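You operate a simulated robot arm through the tools that you are given. There is no shell and no other tool. Be economical: measure what you need, move in short steps, check, and stop when the job is done.

Carry out the task below with a simulated two-armed robot. There is one attempt and no reset: what you move stays moved.

Task
Set the haul-off gap to 40 mm, switched off and with the belt lifted.
Fine: lower the belt and switch the haul-off on again.

The check looks at the end state, three seconds after you hand in, the way a careful person would. Anything else that was tipped, shoved, dropped, spilled or broken makes it a failure.

Robot
Two 7-joint arms with fingered hands on one trunk, on a base that drives. Base frame: it is fixed to the floor where the robot stands at the start and does not move with it; the origin is under the middle of the robot, x ahead of it, y to its left, z up; the surface under the hand at the start is at about z = 1.11. Lengths are in m, angles in degrees, forces in N, time in s.
The left shoulder is at the start at [0.07, 0.162, 1.318], the right one opposite. With the tool pointing down near the work surface each hand reaches from about 0.32 to 0.82 m from the robot's upright axis, wherever it stands, measured 20 degrees to its own side. Places, roughly: belt knob [0.6, 0.1, 0.7]; gap dial [0.5, -0.4, 1.1]; haul stop button [0.5, -0.1, 1.2]; haul switch [0.5, 0, 1.3]; lift lever [0.5, -0.7, 1.3]; pull dial [0.5, 0.1, 1.3]. Payload 4 kg a hand.
The TCP of each hand is the grasp point between the finger pads, 0.026 m short of the fingertips. In the tool frame z runs along the fingers and y along their closing line. Largest opening 0.132 m; the body of the gripper starts 0.073 m behind the TCP. The gripper is a hand of 4 fingers: y runs from the thumb to the fingers, the wrist lies at [0, 0, -0.224] in the tool frame.
Orientation is that of the tool frame in the base frame, as a unit quaternion [x, y, z, w]. With the fingers straight down and closing along the base's y, the tool's x points along the base's -x, its y along +y and its z along -z.

Tools
- The arms move only by the tool play_rows. It takes "left_plan", "right_plan" or both (then of equal length, played together; a hand with none holds still); each is one flat list of numbers, 6 for each row, row after row: the shift along the base's x, y, z in units of 25 mm (1.0 is 25 mm), then the turn, a rotation vector about the base's x, y, z in units of 5 degrees (1.0 is 5 degrees). In form: [dx, dy, dz, wx, wy, wz, dx, dy, dz, wx, wy, wz, ...]. A call has 1 to 8 rows; each row shifts and turns the commanded pose from where the row before left it. A call with a number of a shift or a turn outside -1 to 1 is refused whole. A row lasts 0.2 s, in which the tool goes at most 0.05 m and 8.6 degrees; a call with a longer step from one row to the next is refused whole. A pose out of reach is approached as far as the arm can. The call stops where the force on the tool passes 50 N (or 10 N more than at its start, if that is more) or the arm is blocked; 0.2 s more then pass. In this call time passes only in rows, and 0.2 s behind the last. It gives the time, the measured TCP pose, the force on the tool (base axes), the opening and the grip force at its end, in the units of the frame above (readings bear some noise), with the torque about the TCP (base axes, N m) and any sound that the robot's microphone picked up.
- Cameras (640 x 400 px; columns grow to the right, rows downward): "scene" is now at [0.1314, -0.045, 1.5759]; the picture's right is [-0.47, -0.88, 0.00], its down [-0.25, 0.13, -0.96] and it looks along [0.85, -0.45, -0.28] (base axes); focal length 214 px, centre (320, 200). "left" rides on the left gripper at [-0.073, 0.006, -0.094] in its tool frame; the picture's right is [-0.08, -1.00, 0.00], its down [0.78, -0.06, -0.62] and it looks along [0.61, -0.05, 0.79] (tool axes); focal length 230 px, centre (320, 200). "right" rides on the right gripper at [0.073, 0.006, -0.094] in its tool frame; the picture's right is [-0.08, 1.00, 0.00], its down [-0.79, -0.06, -0.62] and it looks along [-0.61, -0.05, 0.79] (tool axes); focal length 230 px, centre (320, 200).
- get_image(camera): a new picture of that camera. No time passes.
- lift_body(by): slides the trunk up (or, below 0, down) by that many m; the arms and the scene camera ride with it, the base frame stays. It gives what a move gives, with no picture.
- drive_base(legs): drives the robot by 1 to 6 legs, each [ahead, left, turn to the left] in m, m and degrees, along the robot's own axes; the way and the turn of a leg run together, so that a leg with both is an arc; at most 1.5 m and 180 degrees a leg. The arms and the cameras ride along, it lands a little off, and it stops where it bumps. It gives what a move gives.
- finger_targets(finger1, finger2, finger3, thumb_bend, hand): sets how far each is bent, from 0 (flat) to 100 (curled in); at 30 the hand is open as for a grip, at 70 the pads meet at the TCP. One left out holds its place. A second passes; each finger stops where it meets its share of the squeeze, and holds until it gets a number again. It is the only way to open and close the hand. It gives what a move gives, with no picture; readings hold the bend of each and the force on the fingers (four entries, about 0 where the hand has none), thumb and palm.
- aim_head(pan, tilt): turns the head with the scene camera to pan (to the left, within 86 degrees either way) and tilt (down, from -29 to 69), counted from straight ahead of the robot. It gives what a move gives.
- pixel_to_xyz(camera, pixels): for up to 12 pixels [column, row] of the newest picture of that camera ("zoom" is the newest enlarged one), the place [x, y, z] in the base frame of the surface seen there, good to about 0.002 m. No time passes.
- enlarge(camera, box): a new picture of the part [left, top, right, bottom] of that camera's present view, enlarged. No time passes.
- sign_off(): hands the job in; it is judged then, once.

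Keep the steps short. Do not move on a guess: measure, check each grasp and each placing, and mend mistakes. In all there are 80 turns and 78 pictures (those below and enlarged ones count). Leave the grippers open and the arms clear of the work at the hand-in unless told otherwise, and finish with a single line.

The tools are called after "Emit:" by a JSON object that holds its "fn" and its "kwargs". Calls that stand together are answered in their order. play_rows: Moves the arms, as the interface text tells. Its arguments: {"type":"object","properties":{"left_plan":{"type":"array","items":{"type":"number"}},"right_plan":{"type":"array","items":{"type":"number"}}},"required":[]} The other tools are called the same way: lift_body (by) slides the trunk up or down; finger_targets (finger1, finger2, finger3, thumb_bend, hand) moves the fingers one by one; drive_base (legs) drives the base; aim_head (pan, tilt) turns the head that bears the scene camera; get_image (camera) takes a picture; pixel_to_xyz (camera, pixels) gives the place of the surface under pixels of a picture; enlarge (camera, box) takes an enlarged picture of a part of a camera's view; sign_off () hands the job in.

At the start:

```text
time_s: 0.0
left_position: [0.3343, -0.0389, 1.532]
left_ee_rot: [0.0, 1.0, 0.0, 0.0]
left_contact_force: [-0.4, 0.0, -0.4]
left_wrist_torque: [0.03, -0.04, -0.02]
left_grip_width: 0.1316
left_grip_force: 0.2
left_shape: jaw
left_bend: [30.0, 30.0, 30.0, 30.0]
left_finger forces: [0.1, 0.0, 0.0, 0.0, 0.0, 0.0]
right_position: [0.3322, -0.482, 1.4889]
right_ee_rot: [0.0, 1.0, 0.0, 0.0]
right_contact_force: [-1.1, 0.3, 0.3]
right_wrist_torque: [0.01, 0.01, -0.06]
right_grip_width: 0.1316
right_grip_force: 0.1
right_shape: jaw
right_bend: [30.0, 30.0, 30.0, 30.0]
right_finger forces: [0.0, 0.0, 0.0, 0.0, 0.1, 0.0]
trunk travel left (down, up): [-0.797, 0.143]
robot x, y, heading: [0.0002, 0.0002, 0.2]
head pan, tilt: [-28.1, 16.4]
```

scene: 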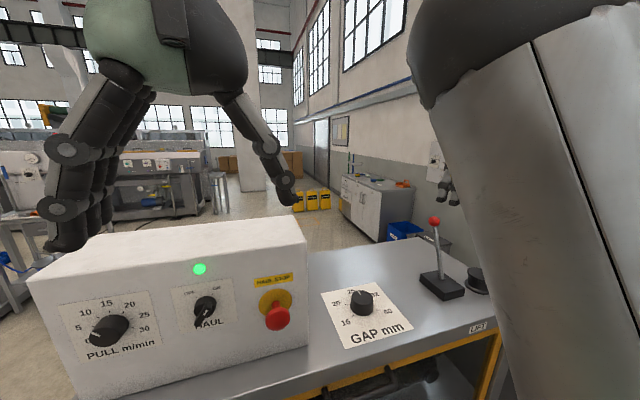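
right: 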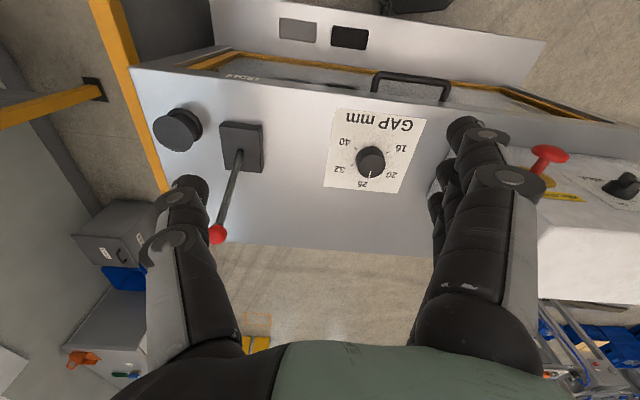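
left: 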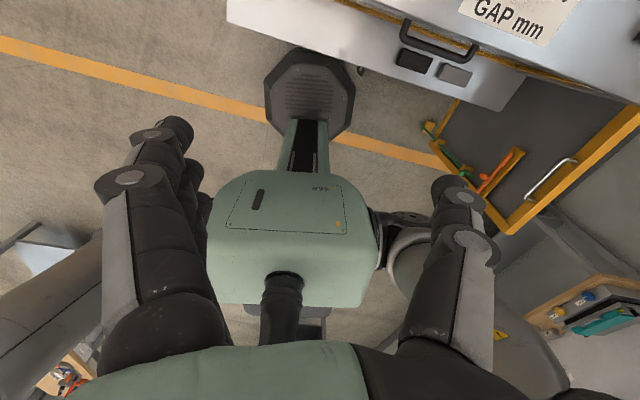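

The haul lamp is green and the gap dial seems to point near 20-25. I'll enlarge the panel and the dial before touching anything.

Emit:
{"fn": "enlarge", "kwargs": {"camera": "scene", "box": [40, 220, 320, 395]}}

Emit:
{"fn": "enlarge", "kwargs": {"camera": "right", "box": [140, 60, 460, 260]}}

Emit:
{"fn": "pixel_to_xyz", "kwargs": {"camera": "right", "pixels": [[370, 160], [371, 174], [345, 143], [340, 168], [362, 184], [217, 234], [240, 155], [178, 128], [330, 110], [422, 125], [240, 135], [250, 250]]}}

Emit:
{"fn": "pixel_to_xyz", "kwargs": {"camera": "scene", "pixels": [[205, 305], [205, 318], [190, 320], [278, 317], [275, 297], [109, 330], [435, 222], [437, 270], [442, 285], [362, 300], [199, 269], [478, 280]]}}

```text
2.29 times, centred on (180, 308) of scene
```

zoom: 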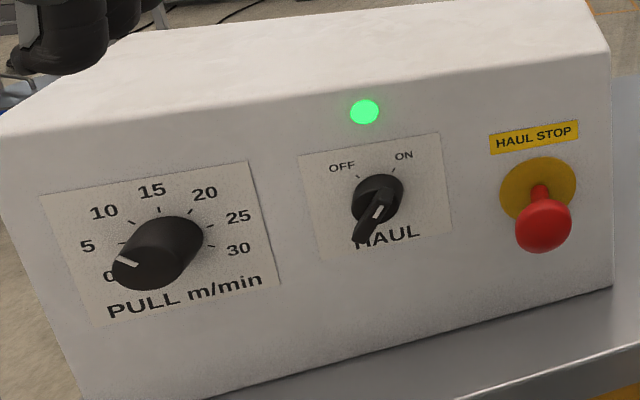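

```text
2.00 times, centred on (300, 160) of right
```

zoom: 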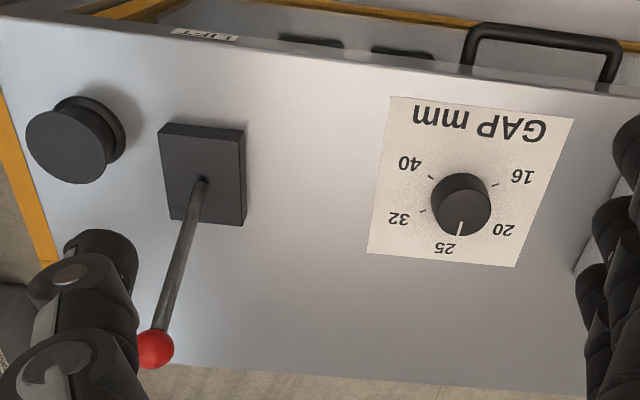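

```text
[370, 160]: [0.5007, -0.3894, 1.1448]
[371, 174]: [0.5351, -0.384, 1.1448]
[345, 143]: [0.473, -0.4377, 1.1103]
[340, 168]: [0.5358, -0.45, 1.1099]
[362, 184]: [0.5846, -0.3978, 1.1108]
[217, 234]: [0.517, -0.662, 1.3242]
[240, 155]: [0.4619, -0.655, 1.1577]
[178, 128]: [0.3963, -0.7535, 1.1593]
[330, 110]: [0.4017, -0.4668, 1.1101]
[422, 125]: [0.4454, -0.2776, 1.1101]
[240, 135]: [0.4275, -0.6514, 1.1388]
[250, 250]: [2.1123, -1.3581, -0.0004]
```

```text
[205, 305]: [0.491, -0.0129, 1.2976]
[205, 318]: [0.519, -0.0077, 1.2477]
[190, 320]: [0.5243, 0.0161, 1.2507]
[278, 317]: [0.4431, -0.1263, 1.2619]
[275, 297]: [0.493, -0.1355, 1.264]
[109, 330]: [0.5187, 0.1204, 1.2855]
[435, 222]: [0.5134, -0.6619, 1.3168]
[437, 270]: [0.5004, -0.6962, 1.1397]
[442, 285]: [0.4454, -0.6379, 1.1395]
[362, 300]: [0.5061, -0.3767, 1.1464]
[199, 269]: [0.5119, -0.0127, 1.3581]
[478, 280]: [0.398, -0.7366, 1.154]
```

The gap dial reads 25, so it has to turn to 40, and the haul lamp is lit. Next I'll look straight at the haul switch and then at the lever area.

Emit:
{"fn": "aim_head", "kwargs": {"pan": -5, "tilt": 42}}

Emit:
{"fn": "get_image", "kwargs": {"camera": "scene"}}

Emit:
{"fn": "enlarge", "kwargs": {"camera": "scene", "box": [200, 120, 440, 270]}}

```text
time_s: 0.9
left_position: [0.3333, -0.0389, 1.5342]
left_ee_rot: [0.0, 1.0, 0.0, 0.0]
left_contact_force: [0.2, 0.2, -1.3]
left_wrist_torque: [0.01, 0.02, 0.01]
left_grip_width: 0.1318
left_grip_force: 0.0
left_shape: jaw
left_bend: [30.0, 30.0, 30.0, 30.0]
left_finger forces: [0.1, 0.1, 0.1, 0.0, 0.1, 0.0]
right_position: [0.3304, -0.481, 1.4894]
right_ee_rot: [-0.001, 1.0, 0.0, 0.0]
right_contact_force: [-0.3, 1.1, -0.1]
right_wrist_torque: [0.02, 0.01, 0.01]
right_grip_width: 0.132
right_grip_force: 0.1
right_shape: jaw
right_bend: [30.0, 30.0, 30.0, 30.0]
right_finger forces: [0.0, 0.0, 0.1, 0.0, 0.1, 0.0]
trunk travel left (down, up): [-0.797, 0.143]
robot x, y, heading: [-0.0002, -0.0015, 0.0]
head pan, tilt: [-5.0, 42.0]
```

```text
72 pictures are left
```

scene: 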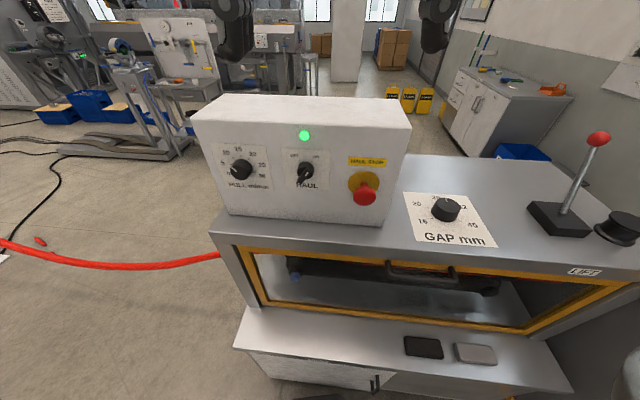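

```text
2.67 times, centred on (320, 195) of scene
```

zoom: 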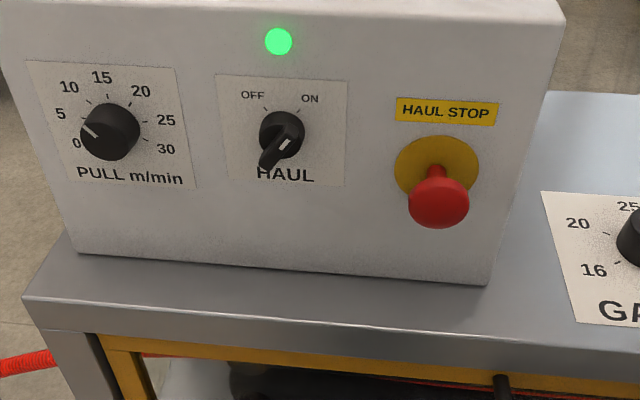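

The switch handle's white mark points at ON. I'll look closer at the lever, its label, the guard window and the black knob beside the lever.

Emit:
{"fn": "enlarge", "kwargs": {"camera": "scene", "box": [480, 100, 640, 300]}}

Emit:
{"fn": "enlarge", "kwargs": {"camera": "scene", "box": [230, 230, 550, 400]}}

Emit:
{"fn": "pixel_to_xyz", "kwargs": {"camera": "scene", "pixels": [[300, 181], [305, 171], [310, 165], [300, 165], [326, 185], [293, 185], [365, 194], [354, 181], [596, 140], [290, 275], [480, 285], [330, 265]]}}

```text
2.00 times, centred on (560, 200) of scene
```

zoom: 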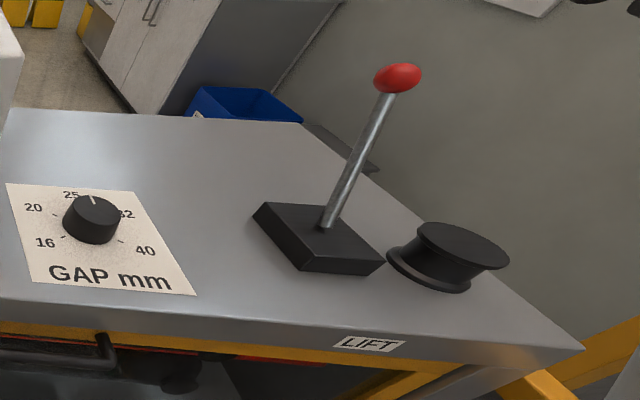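

```text
2.00 times, centred on (390, 315) of scene
```

zoom: 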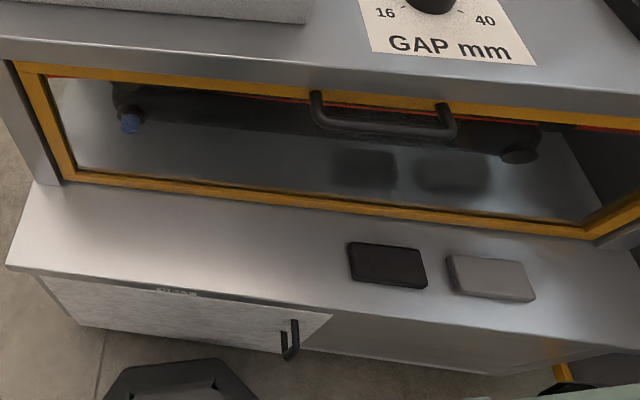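

```text
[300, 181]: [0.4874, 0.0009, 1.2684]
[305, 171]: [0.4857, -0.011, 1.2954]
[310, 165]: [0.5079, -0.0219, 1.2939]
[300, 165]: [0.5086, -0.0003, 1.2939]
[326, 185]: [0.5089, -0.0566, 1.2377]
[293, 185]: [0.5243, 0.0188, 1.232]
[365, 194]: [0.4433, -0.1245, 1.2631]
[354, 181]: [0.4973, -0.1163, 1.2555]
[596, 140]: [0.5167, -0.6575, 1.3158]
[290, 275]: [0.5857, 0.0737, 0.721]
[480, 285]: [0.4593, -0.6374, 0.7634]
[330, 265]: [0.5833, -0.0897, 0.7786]
```

The LIFT label is on the near edge and the lever leans away, so pulling it toward me should lift the belt. I'll zoom in on the switch to measure it.

Emit:
{"fn": "enlarge", "kwargs": {"camera": "scene", "box": [276, 140, 340, 180]}}

Emit:
{"fn": "get_image", "kwargs": {"camera": "left"}}

```text
10.00 times, centred on (308, 160) of scene
```

zoom: 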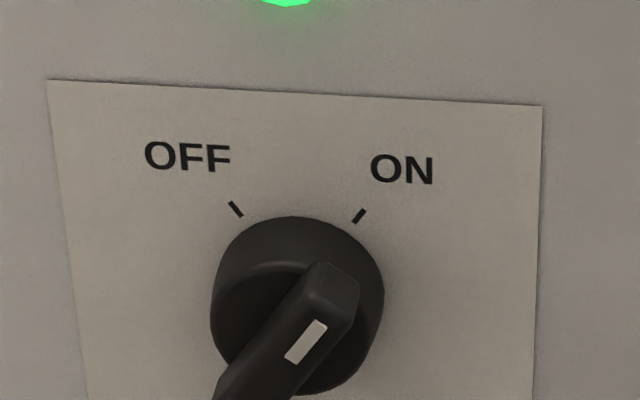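

```text
67 pictures are left
```

left: 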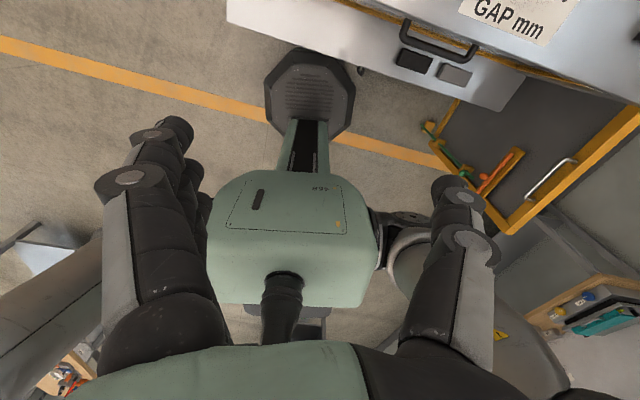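

Emit:
{"fn": "pixel_to_xyz", "kwargs": {"camera": "zoom", "pixels": [[305, 342], [335, 270], [340, 310], [255, 380], [235, 240], [295, 222], [380, 290], [60, 90], [540, 110], [528, 390], [95, 390], [290, 370]]}}

Emit:
{"fn": "enlarge", "kwargs": {"camera": "scene", "box": [276, 155, 340, 195]}}

```text
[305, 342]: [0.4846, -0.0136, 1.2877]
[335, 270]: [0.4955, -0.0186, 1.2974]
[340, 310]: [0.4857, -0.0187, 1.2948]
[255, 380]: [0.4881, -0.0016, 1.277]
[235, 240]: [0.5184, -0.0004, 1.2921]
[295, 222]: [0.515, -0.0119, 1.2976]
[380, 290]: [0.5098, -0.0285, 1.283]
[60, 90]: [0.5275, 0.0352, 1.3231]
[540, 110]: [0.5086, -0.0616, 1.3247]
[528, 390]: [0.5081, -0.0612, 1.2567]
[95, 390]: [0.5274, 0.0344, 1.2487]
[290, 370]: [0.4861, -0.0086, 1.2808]
```

```text
10.00 times, centred on (308, 175) of scene
```

zoom: 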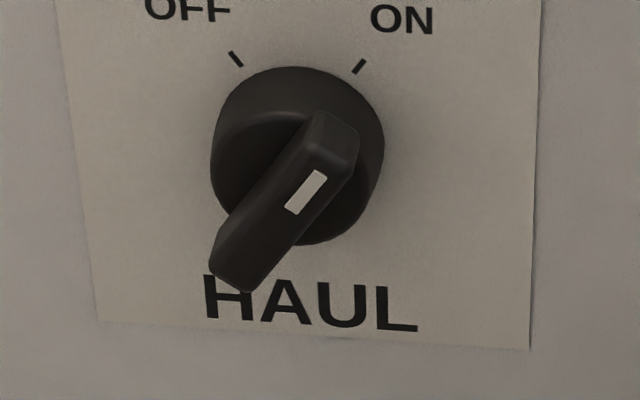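

The panel is yawed about 11.4° (normal about (-0.98, 0.20, 0)). The handle's front face is near (0.487, -0.009, 1.281), about 32 mm off the panel, and points to ON. The left wrist would be cramped here, so I'll back off 0.2 m first and take the remaining bar ends from the zoom.

Emit:
{"fn": "pixel_to_xyz", "kwargs": {"camera": "zoom", "pixels": [[240, 280], [222, 262], [256, 282], [325, 125], [350, 158], [275, 210], [305, 192], [250, 225], [290, 240], [318, 118]]}}

Emit:
{"fn": "drive_base", "kwargs": {"legs": [[-0.2, 0, 0]]}}

```text
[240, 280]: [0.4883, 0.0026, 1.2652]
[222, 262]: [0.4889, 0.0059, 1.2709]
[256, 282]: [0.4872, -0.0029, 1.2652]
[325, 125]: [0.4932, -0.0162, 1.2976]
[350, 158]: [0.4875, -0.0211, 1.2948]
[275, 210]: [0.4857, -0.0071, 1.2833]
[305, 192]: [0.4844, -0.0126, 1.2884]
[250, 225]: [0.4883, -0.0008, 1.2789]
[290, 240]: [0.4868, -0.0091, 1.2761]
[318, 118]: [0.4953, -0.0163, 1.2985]
```

```text
time_s: 2.5
left_position: [0.1399, -0.039, 1.5317]
left_ee_rot: [0.0, 1.0, 0.0, -0.003]
left_contact_force: [0.8, -0.3, 0.8]
left_wrist_torque: [0.03, 0.03, 0.0]
left_grip_width: 0.1316
left_grip_force: 0.2
left_shape: jaw
left_bend: [30.0, 30.0, 30.0, 30.0]
left_finger forces: [0.1, 0.0, 0.0, 0.0, 0.1, 0.0]
right_position: [0.1374, -0.4817, 1.4875]
right_ee_rot: [0.0, 1.0, 0.0, -0.003]
right_contact_force: [0.5, -0.1, -0.1]
right_wrist_torque: [0.04, 0.05, -0.01]
right_grip_width: 0.1318
right_grip_force: 0.0
right_shape: jaw
right_bend: [30.0, 30.0, 30.0, 30.0]
right_finger forces: [0.0, 0.1, 0.1, 0.0, 0.0, 0.1]
trunk travel left (down, up): [-0.797, 0.143]
robot x, y, heading: [-0.1974, -0.0002, -0.2]
head pan, tilt: [-5.0, 42.0]
```

The bar's centre is (0.487, -0.008, 1.281), about 35° clockwise from vertical. I'll swing the left hand from pointing down to pointing forward in stages, stopping about 0.1 m short of the switch.

Emit:
{"fn": "play_rows", "kwargs": {"left_plan": [0.55, 0.11, -0.3, 0, -1, 0, 0.55, 0.11, -0.3, 0, -1, 0, 0.55, 0.11, -0.3, 0, -1, 0, 0.55, 0.11, -0.3, 0, -1, 0, 0.55, 0.11, -0.3, 0, -1, 0, 0.55, 0.11, -0.3, 0, -1, 0, 0.55, 0.11, -0.3, 0, -1, 0, 0.55, 0.11, -0.3, 0, -1, 0]}}

Emit:
{"fn": "finger_targets", "kwargs": {"hand": "left", "finger1": 50, "finger2": 50, "finger3": 50, "thumb_bend": 50}}

```text
time_s: 4.3
left_position: [0.2419, -0.0867, 1.639]
left_ee_rot: [0.0, 0.94, 0.001, 0.34]
left_contact_force: [0.6, -0.7, 0.5]
left_wrist_torque: [0.0, -0.03, 0.03]
left_grip_width: 0.132
left_grip_force: 0.0
left_shape: jaw
left_bend: [30.0, 30.0, 30.0, 30.0]
left_finger forces: [0.0, 0.1, 0.0, 0.0, 0.0, 0.0]
left hand out of reach, approached as far as the arm can: row 3, 4, 5, 6, 7, 8
right_position: [0.1353, -0.4828, 1.4891]
right_ee_rot: [0.0, 1.0, 0.0, -0.001]
right_contact_force: [0.0, -0.5, -0.4]
right_wrist_torque: [0.02, 0.03, 0.01]
right_grip_width: 0.1317
right_grip_force: 0.0
right_shape: jaw
right_bend: [30.0, 30.0, 30.0, 30.0]
right_finger forces: [0.0, 0.0, 0.1, 0.0, 0.0, 0.0]
trunk travel left (down, up): [-0.797, 0.143]
robot x, y, heading: [-0.1973, -0.0027, -0.2]
head pan, tilt: [-5.0, 42.0]
```

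```text
time_s: 5.3
left_position: [0.2392, -0.0854, 1.6404]
left_ee_rot: [0.0, 0.941, 0.0, 0.34]
left_contact_force: [-0.4, 0.1, -1.0]
left_wrist_torque: [0.01, 0.02, 0.03]
left_grip_width: 0.0714
left_grip_force: 0.0
left_shape: fingers
left_bend: [50.0, 50.0, 50.0, 50.0]
left_finger forces: [0.0, 0.0, 0.1, 0.1, 0.1, 0.0]
right_position: [0.1321, -0.4816, 1.4887]
right_ee_rot: [0.0, 1.0, 0.0, 0.0]
right_contact_force: [1.1, 0.8, 0.3]
right_wrist_torque: [-0.02, 0.01, -0.03]
right_grip_width: 0.132
right_grip_force: 0.0
right_shape: jaw
right_bend: [30.0, 30.0, 30.0, 30.0]
right_finger forces: [0.0, 0.0, 0.0, 0.1, 0.1, 0.0]
trunk travel left (down, up): [-0.797, 0.143]
robot x, y, heading: [-0.2029, 0.0007, 0.3]
head pan, tilt: [-5.0, 42.0]
```

The arm got cramped partway and ended at (0.239, -0.085, 1.640), tilted 40°. I'll shift it forward and left without turning to see where it settles.

Emit:
{"fn": "play_rows", "kwargs": {"left_plan": [1, 0.5, -0.5, 0, 0, 0, 1, 0.5, -0.5, 0, 0, 0, 1, 0.5, -0.5, 0, 0, 0, 1, 0.5, -0.5, 0, 0, 0]}}

```text
time_s: 6.3
left_position: [0.336, -0.0552, 1.6203]
left_ee_rot: [0.002, 0.942, -0.008, 0.335]
left_contact_force: [0.1, -0.3, -0.4]
left_wrist_torque: [0.01, 0.01, 0.02]
left_grip_width: 0.0715
left_grip_force: 0.1
left_shape: fingers
left_bend: [50.0, 50.0, 50.0, 50.0]
left_finger forces: [0.0, 0.0, 0.1, 0.0, 0.0, 0.0]
left hand out of reach, approached as far as the arm can: row 1, 2, 3, 4
right_position: [0.133, -0.4818, 1.4898]
right_ee_rot: [-0.001, 1.0, 0.0, -0.001]
right_contact_force: [-0.9, -0.8, -0.8]
right_wrist_torque: [-0.05, 0.02, 0.01]
right_grip_width: 0.1318
right_grip_force: 0.1
right_shape: jaw
right_bend: [30.0, 30.0, 30.0, 30.0]
right_finger forces: [0.0, 0.0, 0.2, 0.0, 0.0, 0.1]
trunk travel left (down, up): [-0.797, 0.143]
robot x, y, heading: [-0.1947, -0.0017, -0.0]
head pan, tilt: [-5.0, 42.0]
```

It is still short of reach, mostly in z. I'll try going left and down without turning to free the arm.

Emit:
{"fn": "play_rows", "kwargs": {"left_plan": [0, 1, -1, 0, 0, 0, 0, 1, -1, 0, 0, 0, 0, 1, -1, 0, 0, 0, 0, 1, -1, 0, 0, 0]}}

Emit:
{"fn": "get_image", "kwargs": {"camera": "scene"}}

```text
time_s: 7.3
left_position: [0.3295, -0.054, 1.6245]
left_ee_rot: [0.002, 0.941, -0.005, 0.337]
left_contact_force: [0.2, 0.1, -0.6]
left_wrist_torque: [-0.01, 0.0, -0.02]
left_grip_width: 0.0716
left_grip_force: 0.0
left_shape: fingers
left_bend: [50.0, 50.0, 50.0, 50.0]
left_finger forces: [0.0, 0.0, 0.0, 0.0, 0.0, 0.0]
left hand out of reach, approached as far as the arm can: row 1, 2, 3, 4
right_position: [0.1341, -0.4827, 1.4896]
right_ee_rot: [-0.001, 1.0, 0.001, -0.001]
right_contact_force: [0.5, 0.5, -0.2]
right_wrist_torque: [0.0, 0.0, 0.0]
right_grip_width: 0.132
right_grip_force: 0.0
right_shape: jaw
right_bend: [30.0, 30.0, 30.0, 30.0]
right_finger forces: [0.0, 0.1, 0.1, 0.1, 0.1, 0.0]
trunk travel left (down, up): [-0.797, 0.143]
robot x, y, heading: [-0.1998, 0.0018, -0.2]
head pan, tilt: [-5.0, 42.0]
```

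```text
65 pictures are left
```

scene: 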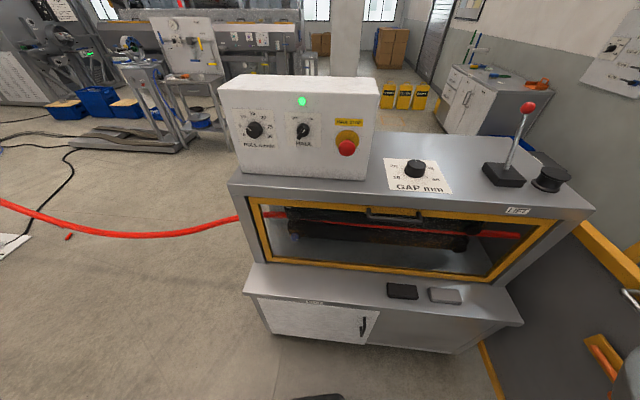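

The arm is jammed at a limit. I'll undo part of the pitch while moving left, so the hand is in front of its own shoulder.

Emit:
{"fn": "play_rows", "kwargs": {"left_plan": [0, 1, 0, 0, 1, 0, 0, 1, 0, 0, 1, 0, 0, 1, 0, 0, 1, 0, 0, 1, 0, 0, 1, 0, 0, 1, 0, 0, 1, 0, 0, 1, 0, 0, 1, 0, 0, 1, 0, 0, 1, 0, 0, 1, 0, 0, 1, 0]}}

```text
time_s: 9.1
left_position: [0.2738, 0.1097, 1.5559]
left_ee_rot: [0.0, 1.0, -0.004, 0.0]
left_contact_force: [0.1, 0.9, 0.9]
left_wrist_torque: [-0.01, 0.02, 0.02]
left_grip_width: 0.0715
left_grip_force: 0.1
left_shape: fingers
left_bend: [50.0, 50.0, 50.0, 50.0]
left_finger forces: [0.1, 0.0, 0.0, 0.1, 0.0, 0.1]
left hand out of reach, approached as far as the arm can: row 4, 5, 6, 7, 8
right_position: [0.1333, -0.4806, 1.4886]
right_ee_rot: [0.0, 1.0, 0.0, 0.0]
right_contact_force: [-0.2, -0.7, -0.1]
right_wrist_torque: [-0.01, -0.02, 0.01]
right_grip_width: 0.1317
right_grip_force: 0.1
right_shape: jaw
right_bend: [30.0, 30.0, 30.0, 30.0]
right_finger forces: [0.0, 0.0, 0.0, 0.0, 0.0, 0.0]
trunk travel left (down, up): [-0.797, 0.143]
robot x, y, heading: [-0.1977, 0.0024, -0.1]
head pan, tilt: [-5.0, 42.0]
```

The hand points down again at (0.274, 0.110, 1.556). I'll test plain lowering from here; the workbench starts further ahead, so this is clear.

Emit:
{"fn": "play_rows", "kwargs": {"left_plan": [0, 0, -1, 0, 0, 0, 0, 0, -1, 0, 0, 0, 0, 0, -1, 0, 0, 0]}}

```text
time_s: 9.9
left_position: [0.2757, 0.1077, 1.4788]
left_ee_rot: [-0.001, 1.0, 0.0, -0.001]
left_contact_force: [-0.7, -0.3, -0.5]
left_wrist_torque: [0.04, 0.03, 0.0]
left_grip_width: 0.0715
left_grip_force: 0.1
left_shape: fingers
left_bend: [50.0, 50.0, 50.0, 50.0]
left_finger forces: [0.1, 0.1, 0.0, 0.0, 0.0, 0.1]
right_position: [0.1336, -0.4813, 1.4892]
right_ee_rot: [0.0, 1.0, 0.0, 0.0]
right_contact_force: [0.1, 0.3, -0.4]
right_wrist_torque: [0.0, -0.03, -0.01]
right_grip_width: 0.1317
right_grip_force: 0.1
right_shape: jaw
right_bend: [30.0, 30.0, 30.0, 30.0]
right_finger forces: [0.0, 0.0, 0.1, 0.0, 0.1, 0.0]
trunk travel left (down, up): [-0.797, 0.143]
robot x, y, heading: [-0.202, -0.0002, 0.0]
head pan, tilt: [-5.0, 42.0]
```

That worked. Now I'll pitch in place a little to find the limit.

Emit:
{"fn": "play_rows", "kwargs": {"left_plan": [0, 0, -1, 0, -1, 0, 0, 0, -1, 0, -1, 0, 0, 0, -1, 0, -1, 0, 0, 0, -1, 0, -1, 0]}}

```text
time_s: 10.9
left_position: [0.3432, 0.0656, 1.5499]
left_ee_rot: [0.001, 0.986, 0.0, 0.169]
left_contact_force: [0.5, -0.4, 0.2]
left_wrist_torque: [0.0, 0.02, 0.02]
left_grip_width: 0.0713
left_grip_force: 0.0
left_shape: fingers
left_bend: [50.0, 50.0, 50.0, 50.0]
left_finger forces: [0.0, 0.1, 0.0, 0.1, 0.1, 0.0]
left hand out of reach, approached as far as the arm can: row 1, 2, 3, 4
right_position: [0.1333, -0.4838, 1.4888]
right_ee_rot: [0.0, 1.0, 0.002, 0.0]
right_contact_force: [-0.2, -0.4, 0.3]
right_wrist_torque: [0.0, 0.01, 0.01]
right_grip_width: 0.1321
right_grip_force: 0.0
right_shape: jaw
right_bend: [30.0, 30.0, 30.0, 30.0]
right_finger forces: [0.1, 0.0, 0.1, 0.0, 0.1, 0.0]
trunk travel left (down, up): [-0.797, 0.143]
robot x, y, heading: [-0.2002, 0.0003, -0.2]
head pan, tilt: [-5.0, 42.0]
```

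The left wrist limits forward pitch in this roll. I'll test whether the right hand pitches forward freely, since its space is clear.

Emit:
{"fn": "play_rows", "kwargs": {"right_plan": [0.5, 0, -0.5, 0, -1, 0, 0.5, 0, -0.5, 0, -1, 0, 0.5, 0, -0.5, 0, -1, 0, 0.5, 0, -0.5, 0, -1, 0, 0.5, 0, -0.5, 0, -1, 0, 0.5, 0, -0.5, 0, -1, 0]}}

```text
time_s: 12.3
left_position: [0.344, 0.0673, 1.5494]
left_ee_rot: [0.001, 0.986, -0.001, 0.168]
left_contact_force: [0.1, 0.6, -0.1]
left_wrist_torque: [-0.03, 0.01, 0.03]
left_grip_width: 0.0715
left_grip_force: 0.0
left_shape: fingers
left_bend: [50.0, 50.0, 50.0, 50.0]
left_finger forces: [0.0, 0.1, 0.0, 0.0, 0.0, 0.0]
right_position: [0.139, -0.4749, 1.4906]
right_ee_rot: [-0.001, 1.0, 0.0, 0.021]
right_contact_force: [0.1, 0.4, 1.3]
right_wrist_torque: [-0.02, 0.01, 0.0]
right_grip_width: 0.1318
right_grip_force: 0.0
right_shape: jaw
right_bend: [30.0, 30.0, 30.0, 30.0]
right_finger forces: [0.1, 0.0, 0.0, 0.0, 0.0, 0.1]
right hand out of reach, approached as far as the arm can: row 1, 2, 3, 4, 5, 6
trunk travel left (down, up): [-0.797, 0.143]
robot x, y, heading: [-0.1994, -0.0033, 0.2]
head pan, tilt: [-5.0, 42.0]
```

Both wrists are limited at this height. I'll take the left hand back to vertical and lower, then try the pitch again where the forearm is not pointing up.

Emit:
{"fn": "play_rows", "kwargs": {"left_plan": [-0.8, 0.5, -1, 0, 1, 0, -0.8, 0.5, -1, 0, 1, 0, -0.8, 0.5, -1, 0, 1, 0, -0.8, 0.5, -1, 0, 1, 0, -0.3, 0, -1, 0, 0, 0, 0, 0, -1, 0, 0, 0, 0, 0, -1, 0, 0, 0, 0, 0, -1, 0, 0, 0]}}

Emit:
{"fn": "play_rows", "kwargs": {"left_plan": [0.5, 0, -1, 0, -1, 0, 0.5, 0, -1, 0, -1, 0, 0.5, 0, -1, 0, -1, 0, 0.5, 0, -0.5, 0, -1, 0]}}

```text
time_s: 14.1
left_position: [0.2957, 0.1095, 1.4555]
left_ee_rot: [0.0, 1.0, 0.002, -0.003]
left_contact_force: [0.3, 0.3, -0.5]
left_wrist_torque: [-0.03, -0.01, 0.01]
left_grip_width: 0.0715
left_grip_force: 0.0
left_shape: fingers
left_bend: [50.0, 50.0, 50.0, 50.0]
left_finger forces: [0.0, 0.0, 0.0, 0.0, 0.1, 0.1]
left hand out of reach, approached as far as the arm can: row 1, 3, 5, 6, 7, 8
right_position: [0.1396, -0.4732, 1.491]
right_ee_rot: [-0.002, 1.0, 0.0, 0.021]
right_contact_force: [0.2, -0.7, 0.5]
right_wrist_torque: [-0.02, 0.0, 0.01]
right_grip_width: 0.132
right_grip_force: 0.0
right_shape: jaw
right_bend: [30.0, 30.0, 30.0, 30.0]
right_finger forces: [0.0, 0.1, 0.0, 0.0, 0.1, 0.0]
trunk travel left (down, up): [-0.797, 0.143]
robot x, y, heading: [-0.1993, 0.0019, 0.2]
head pan, tilt: [-5.0, 42.0]
```

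```text
time_s: 15.1
left_position: [0.4056, 0.0173, 1.4939]
left_ee_rot: [0.002, 0.986, -0.011, 0.168]
left_contact_force: [-0.4, -0.3, 1.0]
left_wrist_torque: [0.02, -0.03, -0.01]
left_grip_width: 0.0715
left_grip_force: 0.1
left_shape: fingers
left_bend: [50.0, 50.0, 50.0, 50.0]
left_finger forces: [0.0, 0.1, 0.0, 0.0, 0.0, 0.1]
left hand out of reach, approached as far as the arm can: row 1, 2, 3, 4
right_position: [0.139, -0.475, 1.4902]
right_ee_rot: [-0.002, 1.0, 0.001, 0.02]
right_contact_force: [0.4, -0.2, 0.8]
right_wrist_torque: [0.04, -0.02, 0.04]
right_grip_width: 0.1318
right_grip_force: 0.0
right_shape: jaw
right_bend: [30.0, 30.0, 30.0, 30.0]
right_finger forces: [0.0, 0.1, 0.0, 0.0, 0.1, 0.0]
trunk travel left (down, up): [-0.797, 0.143]
robot x, y, heading: [-0.2011, -0.0009, -0.2]
head pan, tilt: [-5.0, 42.0]
```

Lowering is also blocked here. I'll look at the left arm itself to see its configuration.

Emit:
{"fn": "aim_head", "kwargs": {"pan": 35, "tilt": 20}}

Emit:
{"fn": "get_image", "kwargs": {"camera": "scene"}}

```text
time_s: 16.2
left_position: [0.4072, 0.0198, 1.4948]
left_ee_rot: [0.001, 0.986, -0.012, 0.167]
left_contact_force: [-0.4, 0.1, 0.3]
left_wrist_torque: [0.0, -0.01, 0.0]
left_grip_width: 0.0714
left_grip_force: 0.1
left_shape: fingers
left_bend: [50.0, 50.0, 50.0, 50.0]
left_finger forces: [0.1, 0.1, 0.0, 0.1, 0.0, 0.1]
right_position: [0.1389, -0.4746, 1.4904]
right_ee_rot: [-0.001, 1.0, 0.0, 0.021]
right_contact_force: [0.0, 0.0, 0.3]
right_wrist_torque: [0.03, 0.02, 0.03]
right_grip_width: 0.1317
right_grip_force: 0.0
right_shape: jaw
right_bend: [30.0, 30.0, 30.0, 30.0]
right_finger forces: [0.0, 0.0, 0.0, 0.1, 0.1, 0.0]
trunk travel left (down, up): [-0.797, 0.143]
robot x, y, heading: [-0.1951, 0.0019, -0.2]
head pan, tilt: [35.0, 20.0]
```

```text
64 pictures are left
```

scene: 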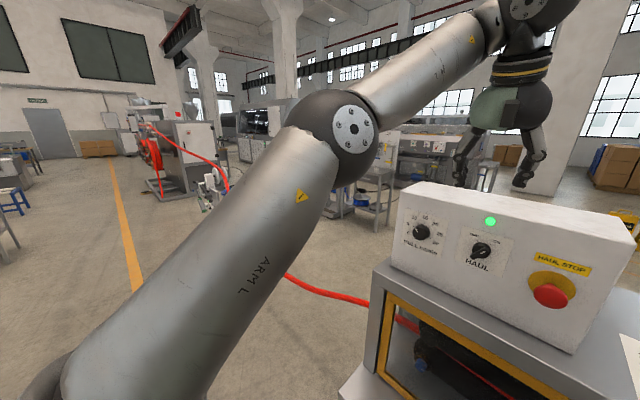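

The elbow is out and the wrist high, so a forward-pointing hand is impractical here. Instead I'll use a downward-pointing hand and push the bar's upper end sideways with one digit. I'll move the robot 0.2 m right so the switch sits in front of the left shoulder; both hands are well above or clear of the work.

Emit:
{"fn": "drive_base", "kwargs": {"legs": [[0, -0.2, 0]]}}

Emit:
{"fn": "play_rows", "kwargs": {"left_plan": [-1, 0.5, 0, 0, 1, 0, -1, 0.5, 0, 0, 1, 0, -1, 0.5, 0, 0, 1, 0, -1, 0.5, 0, 0, 1, 0]}}

```text
time_s: 17.8
left_position: [0.4065, -0.1722, 1.4962]
left_ee_rot: [0.0, 0.986, -0.014, 0.168]
left_contact_force: [0.4, 0.7, -0.2]
left_wrist_torque: [0.0, -0.03, 0.01]
left_grip_width: 0.0714
left_grip_force: 0.1
left_shape: fingers
left_bend: [50.0, 50.0, 50.0, 50.0]
left_finger forces: [0.1, 0.0, 0.0, 0.1, 0.0, 0.1]
right_position: [0.1399, -0.6675, 1.4937]
right_ee_rot: [-0.002, 1.0, -0.002, 0.02]
right_contact_force: [-0.3, 0.1, -1.0]
right_wrist_torque: [-0.04, 0.02, 0.01]
right_grip_width: 0.1321
right_grip_force: 0.1
right_shape: jaw
right_bend: [30.0, 30.0, 30.0, 30.0]
right_finger forces: [0.1, 0.1, 0.0, 0.0, 0.1, 0.0]
trunk travel left (down, up): [-0.797, 0.143]
robot x, y, heading: [-0.1967, -0.2013, 0.3]
head pan, tilt: [35.0, 20.0]
```

```text
time_s: 18.8
left_position: [0.3059, -0.1273, 1.4949]
left_ee_rot: [-0.002, 1.0, -0.012, -0.007]
left_contact_force: [0.3, 0.0, -0.4]
left_wrist_torque: [-0.03, 0.0, 0.03]
left_grip_width: 0.0713
left_grip_force: 0.1
left_shape: fingers
left_bend: [50.0, 50.0, 50.0, 50.0]
left_finger forces: [0.0, 0.0, 0.1, 0.1, 0.0, 0.1]
right_position: [0.1391, -0.672, 1.4911]
right_ee_rot: [-0.002, 1.0, 0.0, 0.021]
right_contact_force: [-0.2, -0.6, -0.1]
right_wrist_torque: [0.02, 0.0, -0.02]
right_grip_width: 0.1316
right_grip_force: 0.1
right_shape: jaw
right_bend: [30.0, 30.0, 30.0, 30.0]
right_finger forces: [0.1, 0.0, 0.0, 0.1, 0.0, 0.0]
trunk travel left (down, up): [-0.797, 0.143]
robot x, y, heading: [-0.1979, -0.203, 0.3]
head pan, tilt: [35.0, 20.0]
```

The hand is vertical at (0.306, -0.127, 1.495). Now I'll yaw it so the thumb turns toward the panel, drifting left as it goes.

Emit:
{"fn": "play_rows", "kwargs": {"left_plan": [0, 0.4, 0, 0, 0, 1, 0, 0.4, 0, 0, 0, 1, 0, 0.4, 0, 0, 0, 1, 0, 0.4, 0, 0, 0, 1, 0, 0.4, 0, 0, 0, 1, 0, 0.4, 0, 0, 0, 1, 0, 0.4, 0, 0, 0, 1, 0, 0.4, 0, 0, 0, 1]}}

Emit:
{"fn": "play_rows", "kwargs": {"left_plan": [0, 0.2, 0, 0, 0, 1, 0, 0.2, 0, 0, 0, 1, 0, 0.2, 0, 0, 0, 1, 0, 0.2, 0, 0, 0, 1, 0, 0.2, 0, 0, 0, 1, 0, 0.2, 0, 0, 0, 1, 0, 0.2, 0, 0, 0, 1, 0, 0.2, 0, 0, 0, 1]}}

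```text
time_s: 20.6
left_position: [0.3005, -0.0639, 1.4939]
left_ee_rot: [-0.344, 0.939, -0.016, -0.002]
left_contact_force: [-0.1, -0.7, 0.0]
left_wrist_torque: [0.02, -0.02, -0.05]
left_grip_width: 0.0714
left_grip_force: 0.1
left_shape: fingers
left_bend: [50.0, 50.0, 50.0, 50.0]
left_finger forces: [0.0, 0.1, 0.0, 0.0, 0.1, 0.0]
left hand out of reach, approached as far as the arm can: row 7, 8
right_position: [0.1404, -0.6722, 1.4913]
right_ee_rot: [-0.003, 1.0, 0.0, 0.022]
right_contact_force: [-0.4, 0.5, 0.6]
right_wrist_torque: [0.03, 0.02, -0.02]
right_grip_width: 0.1318
right_grip_force: 0.1
right_shape: jaw
right_bend: [30.0, 30.0, 30.0, 30.0]
right_finger forces: [0.0, 0.1, 0.1, 0.1, 0.0, 0.0]
trunk travel left (down, up): [-0.797, 0.143]
robot x, y, heading: [-0.1974, -0.2011, 0.1]
head pan, tilt: [35.0, 20.0]
```

```text
time_s: 22.4
left_position: [0.2872, -0.0638, 1.4927]
left_ee_rot: [-0.645, 0.764, -0.014, 0.002]
left_contact_force: [-0.3, 0.6, 1.0]
left_wrist_torque: [0.02, 0.02, -0.01]
left_grip_width: 0.0714
left_grip_force: 0.1
left_shape: fingers
left_bend: [50.0, 50.0, 50.0, 50.0]
left_finger forces: [0.0, 0.1, 0.0, 0.0, 0.1, 0.0]
left hand out of reach, approached as far as the arm can: row 1, 2, 3, 4, 5, 6, 7, 8
right_position: [0.1401, -0.6711, 1.4919]
right_ee_rot: [-0.003, 1.0, 0.001, 0.021]
right_contact_force: [-0.2, 0.8, 0.3]
right_wrist_torque: [0.02, -0.01, 0.0]
right_grip_width: 0.1318
right_grip_force: 0.1
right_shape: jaw
right_bend: [30.0, 30.0, 30.0, 30.0]
right_finger forces: [0.0, 0.0, 0.1, 0.0, 0.0, 0.0]
trunk travel left (down, up): [-0.797, 0.143]
robot x, y, heading: [-0.1985, -0.1986, 0.1]
head pan, tilt: [35.0, 20.0]
```

The orientation is now yaw of about 80°, with the thumb toward the panel. From the stalls I infer the elbow can't fold below about 0.58 m from shoulder to wrist, so going forward and down is the free direction. I'll open the thumb and move to a standoff in front of the panel, then look.

Emit:
{"fn": "finger_targets", "kwargs": {"hand": "left", "thumb_bend": 30}}

Emit:
{"fn": "play_rows", "kwargs": {"left_plan": [0.9, 0, -0.9, 0, 0, 0, 0.9, 0, -0.9, 0, 0, 0, 0.8, 0, -0.9, 0, 0, 0, 0, 0, -0.9, 0, 0, 0, 0, 0, -0.9, 0, 0, 0]}}

Emit:
{"fn": "get_image", "kwargs": {"camera": "left"}}

```text
time_s: 23.4
left_position: [0.2876, -0.0649, 1.4925]
left_ee_rot: [-0.643, 0.766, -0.014, 0.0]
left_contact_force: [-0.3, 0.5, 0.3]
left_wrist_torque: [0.0, -0.04, 0.01]
left_grip_width: 0.1036
left_grip_force: 0.0
left_shape: fingers
left_bend: [50.0, 50.0, 50.0, 30.0]
left_finger forces: [0.0, 0.1, 0.0, 0.0, 0.1, 0.0]
right_position: [0.1395, -0.6724, 1.491]
right_ee_rot: [-0.003, 1.0, -0.001, 0.021]
right_contact_force: [-0.1, 0.1, 0.0]
right_wrist_torque: [0.01, 0.03, 0.04]
right_grip_width: 0.1322
right_grip_force: 0.1
right_shape: jaw
right_bend: [30.0, 30.0, 30.0, 30.0]
right_finger forces: [0.1, 0.0, 0.1, 0.0, 0.1, 0.0]
trunk travel left (down, up): [-0.797, 0.143]
robot x, y, heading: [-0.1983, -0.2003, 0.0]
head pan, tilt: [35.0, 20.0]
```

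```text
time_s: 24.6
left_position: [0.3702, -0.1019, 1.4177]
left_ee_rot: [-0.643, 0.766, -0.012, 0.001]
left_contact_force: [-0.3, 0.1, 0.1]
left_wrist_torque: [0.04, 0.0, 0.01]
left_grip_width: 0.1039
left_grip_force: 0.0
left_shape: fingers
left_bend: [50.0, 50.0, 50.0, 30.0]
left_finger forces: [0.0, 0.1, 0.1, 0.0, 0.0, 0.0]
left hand out of reach, approached as far as the arm can: row 1, 2, 3, 4, 5
right_position: [0.1413, -0.6717, 1.491]
right_ee_rot: [-0.002, 1.0, -0.001, 0.021]
right_contact_force: [0.1, -0.2, 0.2]
right_wrist_torque: [-0.03, 0.02, -0.02]
right_grip_width: 0.1318
right_grip_force: 0.0
right_shape: jaw
right_bend: [30.0, 30.0, 30.0, 30.0]
right_finger forces: [0.0, 0.0, 0.0, 0.1, 0.1, 0.1]
trunk travel left (down, up): [-0.797, 0.143]
robot x, y, heading: [-0.1989, -0.1996, 0.0]
head pan, tilt: [35.0, 20.0]
```

```text
63 pictures are left
```

left: 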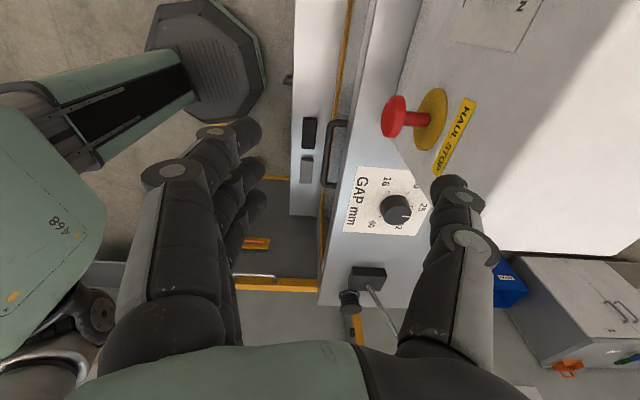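

The fold limit is confirmed at about 0.59 m. Backing off 0.08 m gives the arm room.

Emit:
{"fn": "drive_base", "kwargs": {"legs": [[-0.08, 0, 0]]}}

Emit:
{"fn": "aim_head", "kwargs": {"pan": 22, "tilt": 25}}

Emit:
{"fn": "play_rows", "kwargs": {"left_plan": [1, 0.5, -0.5, 0, 0, 0, 1, 0.5, -0.5, 0, 0, 0, 0.5, 0.5, -0.5, 0, 0, 0, 0, 0, -0.5, 0, 0, 0]}}

Emit:
{"fn": "get_image", "kwargs": {"camera": "left"}}

Emit:
{"fn": "get_image", "kwargs": {"camera": "scene"}}

```text
time_s: 25.6
left_position: [0.2985, -0.1013, 1.4134]
left_ee_rot: [-0.644, 0.765, -0.009, -0.002]
left_contact_force: [0.1, 0.5, 0.0]
left_wrist_torque: [-0.02, 0.05, -0.01]
left_grip_width: 0.1037
left_grip_force: 0.0
left_shape: fingers
left_bend: [50.0, 50.0, 50.0, 30.0]
left_finger forces: [0.0, 0.0, 0.0, 0.0, 0.0, 0.1]
right_position: [0.0709, -0.6717, 1.4876]
right_ee_rot: [-0.003, 1.0, 0.0, 0.018]
right_contact_force: [0.9, -1.0, -1.3]
right_wrist_torque: [0.01, 0.07, 0.01]
right_grip_width: 0.1318
right_grip_force: 0.0
right_shape: jaw
right_bend: [30.0, 30.0, 30.0, 30.0]
right_finger forces: [0.0, 0.0, 0.1, 0.1, 0.0, 0.1]
trunk travel left (down, up): [-0.797, 0.143]
robot x, y, heading: [-0.2781, -0.1999, 0.0]
head pan, tilt: [35.0, 20.0]
```

```text
time_s: 26.4
left_position: [0.2911, -0.1021, 1.4178]
left_ee_rot: [-0.644, 0.765, -0.011, 0.0]
left_contact_force: [0.7, -0.2, -1.1]
left_wrist_torque: [-0.02, 0.01, -0.04]
left_grip_width: 0.1037
left_grip_force: 0.0
left_shape: fingers
left_bend: [50.0, 50.0, 50.0, 30.0]
left_finger forces: [0.0, 0.0, 0.0, 0.0, 0.1, 0.0]
right_position: [0.062, -0.6711, 1.4907]
right_ee_rot: [-0.002, 1.0, 0.0, 0.02]
right_contact_force: [0.2, -0.6, 0.1]
right_wrist_torque: [0.02, -0.01, -0.02]
right_grip_width: 0.1316
right_grip_force: 0.0
right_shape: jaw
right_bend: [30.0, 30.0, 30.0, 30.0]
right_finger forces: [0.0, 0.1, 0.0, 0.1, 0.0, 0.0]
trunk travel left (down, up): [-0.797, 0.143]
robot x, y, heading: [-0.2788, -0.2018, 0.2]
head pan, tilt: [22.0, 25.0]
```

```text
time_s: 27.4
left_position: [0.3274, -0.1214, 1.3794]
left_ee_rot: [-0.644, 0.765, -0.013, -0.004]
left_contact_force: [0.5, 1.1, 0.1]
left_wrist_torque: [0.01, -0.01, -0.01]
left_grip_width: 0.1035
left_grip_force: 0.1
left_shape: fingers
left_bend: [50.0, 50.0, 50.0, 30.0]
left_finger forces: [0.0, 0.1, 0.1, 0.1, 0.1, 0.0]
left hand out of reach, approached as far as the arm can: row 1, 2, 3, 4
right_position: [0.0625, -0.6726, 1.49]
right_ee_rot: [-0.003, 1.0, 0.001, 0.019]
right_contact_force: [1.0, 0.1, -0.7]
right_wrist_torque: [0.01, 0.0, 0.0]
right_grip_width: 0.1316
right_grip_force: 0.1
right_shape: jaw
right_bend: [30.0, 30.0, 30.0, 30.0]
right_finger forces: [0.0, 0.1, 0.0, 0.0, 0.0, 0.0]
trunk travel left (down, up): [-0.797, 0.143]
robot x, y, heading: [-0.2755, -0.2, 0.1]
head pan, tilt: [22.0, 25.0]
```

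```text
62 pictures are left
```

left: 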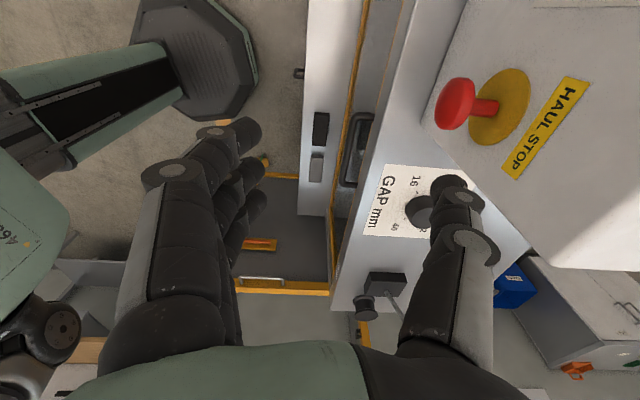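

```text
61 pictures are left
```

scene: 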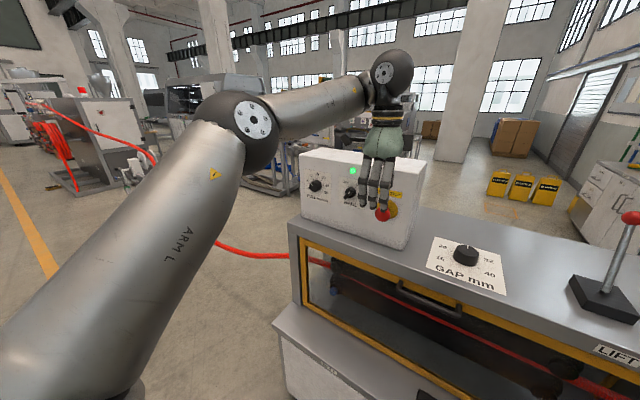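

The hand stays clear (thumb about 5 cm from the stop button), but moving left is refused again. I'll measure the elbow, wrist and upper arm in this picture to understand the limit.

Emit:
{"fn": "pixel_to_xyz", "kwargs": {"camera": "scene", "pixels": [[258, 125], [240, 150], [385, 72], [355, 95], [310, 108], [120, 250], [200, 170], [385, 140], [388, 185], [364, 180], [375, 205], [380, 240]]}}

```text
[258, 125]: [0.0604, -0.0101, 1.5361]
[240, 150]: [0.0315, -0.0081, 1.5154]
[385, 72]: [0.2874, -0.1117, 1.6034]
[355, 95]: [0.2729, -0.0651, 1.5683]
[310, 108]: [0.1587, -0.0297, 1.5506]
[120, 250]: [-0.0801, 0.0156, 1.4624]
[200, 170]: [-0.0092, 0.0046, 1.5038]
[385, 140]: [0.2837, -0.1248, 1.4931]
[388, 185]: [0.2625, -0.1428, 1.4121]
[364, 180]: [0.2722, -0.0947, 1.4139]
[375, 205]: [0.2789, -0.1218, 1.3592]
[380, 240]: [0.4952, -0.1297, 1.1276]
```

The elbow sits high, with plenty of bend left. As a comparison I'll test the barely used right arm by lowering it straight down, well in front of the bench in free air.

Emit:
{"fn": "play_rows", "kwargs": {"right_plan": [0, 0, -1, 0, 0.3, 0, 0, 0, -1, 0, 0.3, 0, 0, 0, -1, 0, 0, 0, 0, 0, -1, 0, 0, 0, 0, 0, -1, 0, 0, 0, 0, 0, -1, 0, 0, 0]}}

```text
time_s: 28.8
left_position: [0.3265, -0.121, 1.3803]
left_ee_rot: [-0.644, 0.765, -0.014, -0.004]
left_contact_force: [0.2, 0.1, 0.2]
left_wrist_torque: [0.0, 0.03, -0.01]
left_grip_width: 0.1036
left_grip_force: 0.0
left_shape: fingers
left_bend: [50.0, 50.0, 50.0, 30.0]
left_finger forces: [0.0, 0.0, 0.0, 0.1, 0.0, 0.0]
right_position: [0.0557, -0.662, 1.4783]
right_ee_rot: [-0.003, 1.0, 0.001, -0.007]
right_contact_force: [0.9, 0.9, 0.6]
right_wrist_torque: [0.0, 0.03, 0.01]
right_grip_width: 0.1318
right_grip_force: 0.1
right_shape: jaw
right_bend: [30.0, 30.0, 30.0, 30.0]
right_finger forces: [0.0, 0.1, 0.0, 0.0, 0.1, 0.1]
right hand out of reach, approached as far as the arm can: row 1, 2, 3, 4, 5, 6
trunk travel left (down, up): [-0.797, 0.143]
robot x, y, heading: [-0.2808, -0.2006, 0.2]
head pan, tilt: [22.0, 25.0]
```

The right arm has the same inner limit. I'll test whether farther out it can descend: forward and down to about x 0.25, still clear of the bench edge at about 0.37 and the lever at 0.5.

Emit:
{"fn": "play_rows", "kwargs": {"right_plan": [1, 0, 0, 0, 0, 0, 1, 0, 0, 0, 0, 0, 1, 0, 0, 0, 0, 0, 1, 0, -0.5, 0, 0, 0, 1, 0, -1, 0, 0, 0, 1, 0, -1, 0, 0, 0, 1, 0, -1, 0, 0, 0, 0.5, 0, -1, 0, 0, 0]}}

```text
time_s: 30.6
left_position: [0.3264, -0.1196, 1.3797]
left_ee_rot: [-0.644, 0.765, -0.013, -0.005]
left_contact_force: [0.8, 0.2, -0.7]
left_wrist_torque: [0.02, 0.01, -0.03]
left_grip_width: 0.1036
left_grip_force: 0.1
left_shape: fingers
left_bend: [50.0, 50.0, 50.0, 30.0]
left_finger forces: [0.0, 0.1, 0.0, 0.0, 0.0, 0.0]
right_position: [0.1646, -0.6615, 1.4565]
right_ee_rot: [-0.002, 1.0, 0.0, -0.006]
right_contact_force: [-0.2, 0.1, 0.9]
right_wrist_torque: [-0.02, -0.04, 0.0]
right_grip_width: 0.1317
right_grip_force: 0.0
right_shape: jaw
right_bend: [30.0, 30.0, 30.0, 30.0]
right_finger forces: [0.1, 0.0, 0.1, 0.0, 0.0, 0.1]
right hand out of reach, approached as far as the arm can: row 5, 6, 7, 8
trunk travel left (down, up): [-0.797, 0.143]
robot x, y, heading: [-0.28, -0.194, 0.1]
head pan, tilt: [22.0, 25.0]
```

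The pattern is now clear: the wrists can go high relative to the shoulder but not low, so the shoulders are too high. Lowering the trunk should fix it. Both hands have free space below (left tips would be near 1.20, in front of the bench), so I'll lower by 0.15.

Emit:
{"fn": "lift_body", "kwargs": {"by": -0.15}}

Emit:
{"fn": "play_rows", "kwargs": {"left_plan": [0, 0.8, 0.8, 0, 0, 0, 0, 0.8, 0.8, 0, 0, 0, 0, 0.8, 0.8, 0, 0, 0, 0, 0.8, 0.8, 0, 0, 0]}}

```text
time_s: 32.3
left_position: [0.3262, -0.1219, 1.2301]
left_ee_rot: [-0.644, 0.765, -0.014, -0.004]
left_contact_force: [-1.3, -0.7, 0.4]
left_wrist_torque: [0.0, -0.02, -0.01]
left_grip_width: 0.1034
left_grip_force: 0.0
left_shape: fingers
left_bend: [50.0, 50.0, 50.0, 30.0]
left_finger forces: [0.0, 0.1, 0.0, 0.0, 0.0, 0.0]
right_position: [0.1644, -0.6616, 1.3072]
right_ee_rot: [-0.002, 1.0, 0.0, -0.006]
right_contact_force: [-0.5, -0.5, 0.2]
right_wrist_torque: [-0.03, 0.0, 0.02]
right_grip_width: 0.1318
right_grip_force: 0.0
right_shape: jaw
right_bend: [30.0, 30.0, 30.0, 30.0]
right_finger forces: [0.0, 0.0, 0.1, 0.0, 0.1, 0.0]
trunk travel left (down, up): [-0.647, 0.293]
robot x, y, heading: [-0.2736, -0.1998, 0.1]
head pan, tilt: [22.0, 25.0]
```

```text
time_s: 33.3
left_position: [0.2917, -0.088, 1.3056]
left_ee_rot: [-0.644, 0.765, -0.019, -0.007]
left_contact_force: [-0.2, 0.5, -0.1]
left_wrist_torque: [-0.01, -0.01, 0.0]
left_grip_width: 0.1037
left_grip_force: 0.0
left_shape: fingers
left_bend: [50.0, 50.0, 50.0, 30.0]
left_finger forces: [0.0, 0.0, 0.0, 0.1, 0.1, 0.1]
left hand out of reach, approached as far as the arm can: row 1, 2, 3, 4
right_position: [0.162, -0.6624, 1.308]
right_ee_rot: [-0.003, 1.0, 0.001, -0.006]
right_contact_force: [0.6, 0.1, -0.5]
right_wrist_torque: [-0.02, -0.01, -0.01]
right_grip_width: 0.1318
right_grip_force: 0.0
right_shape: jaw
right_bend: [30.0, 30.0, 30.0, 30.0]
right_finger forces: [0.1, 0.0, 0.0, 0.1, 0.1, 0.0]
trunk travel left (down, up): [-0.647, 0.293]
robot x, y, heading: [-0.2799, -0.2021, 0.2]
head pan, tilt: [22.0, 25.0]
```

Still refused toward the left. I'll look at both arms from the head to see what is limiting them.

Emit:
{"fn": "aim_head", "kwargs": {"pan": 60, "tilt": 25}}

Emit:
{"fn": "get_image", "kwargs": {"camera": "scene"}}

Emit:
{"fn": "get_image", "kwargs": {"camera": "right"}}

Emit:
{"fn": "get_image", "kwargs": {"camera": "left"}}

```text
time_s: 34.4
left_position: [0.293, -0.09, 1.3038]
left_ee_rot: [-0.644, 0.765, -0.018, -0.007]
left_contact_force: [-0.3, -1.2, 0.5]
left_wrist_torque: [0.02, 0.0, 0.0]
left_grip_width: 0.1037
left_grip_force: 0.0
left_shape: fingers
left_bend: [50.0, 50.0, 50.0, 30.0]
left_finger forces: [0.0, 0.1, 0.0, 0.1, 0.0, 0.1]
right_position: [0.1638, -0.6619, 1.3064]
right_ee_rot: [-0.003, 1.0, 0.0, -0.006]
right_contact_force: [-0.5, 0.2, 0.9]
right_wrist_torque: [0.0, 0.01, 0.01]
right_grip_width: 0.1315
right_grip_force: 0.0
right_shape: jaw
right_bend: [30.0, 30.0, 30.0, 30.0]
right_finger forces: [0.0, 0.0, 0.0, 0.1, 0.1, 0.0]
trunk travel left (down, up): [-0.647, 0.293]
robot x, y, heading: [-0.2778, -0.2011, 0.0]
head pan, tilt: [60.0, 25.0]
```

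```text
60 pictures are left
```

scene: 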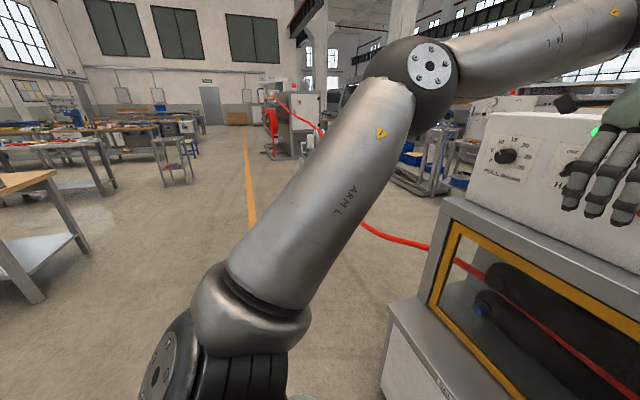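

```text
59 pictures are left
```

right: 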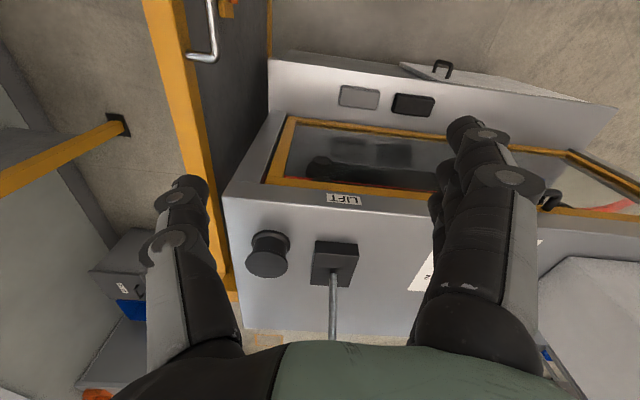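

```text
58 pictures are left
```

left: 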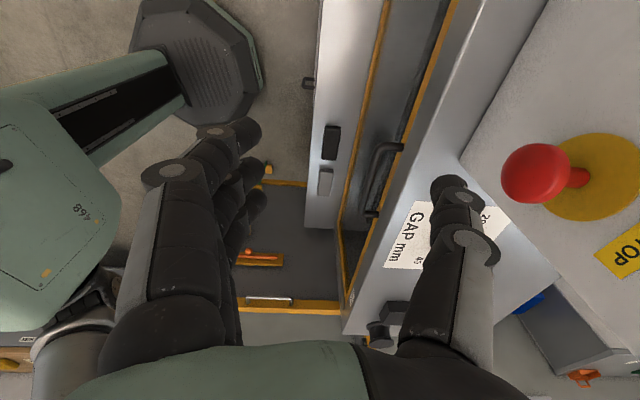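

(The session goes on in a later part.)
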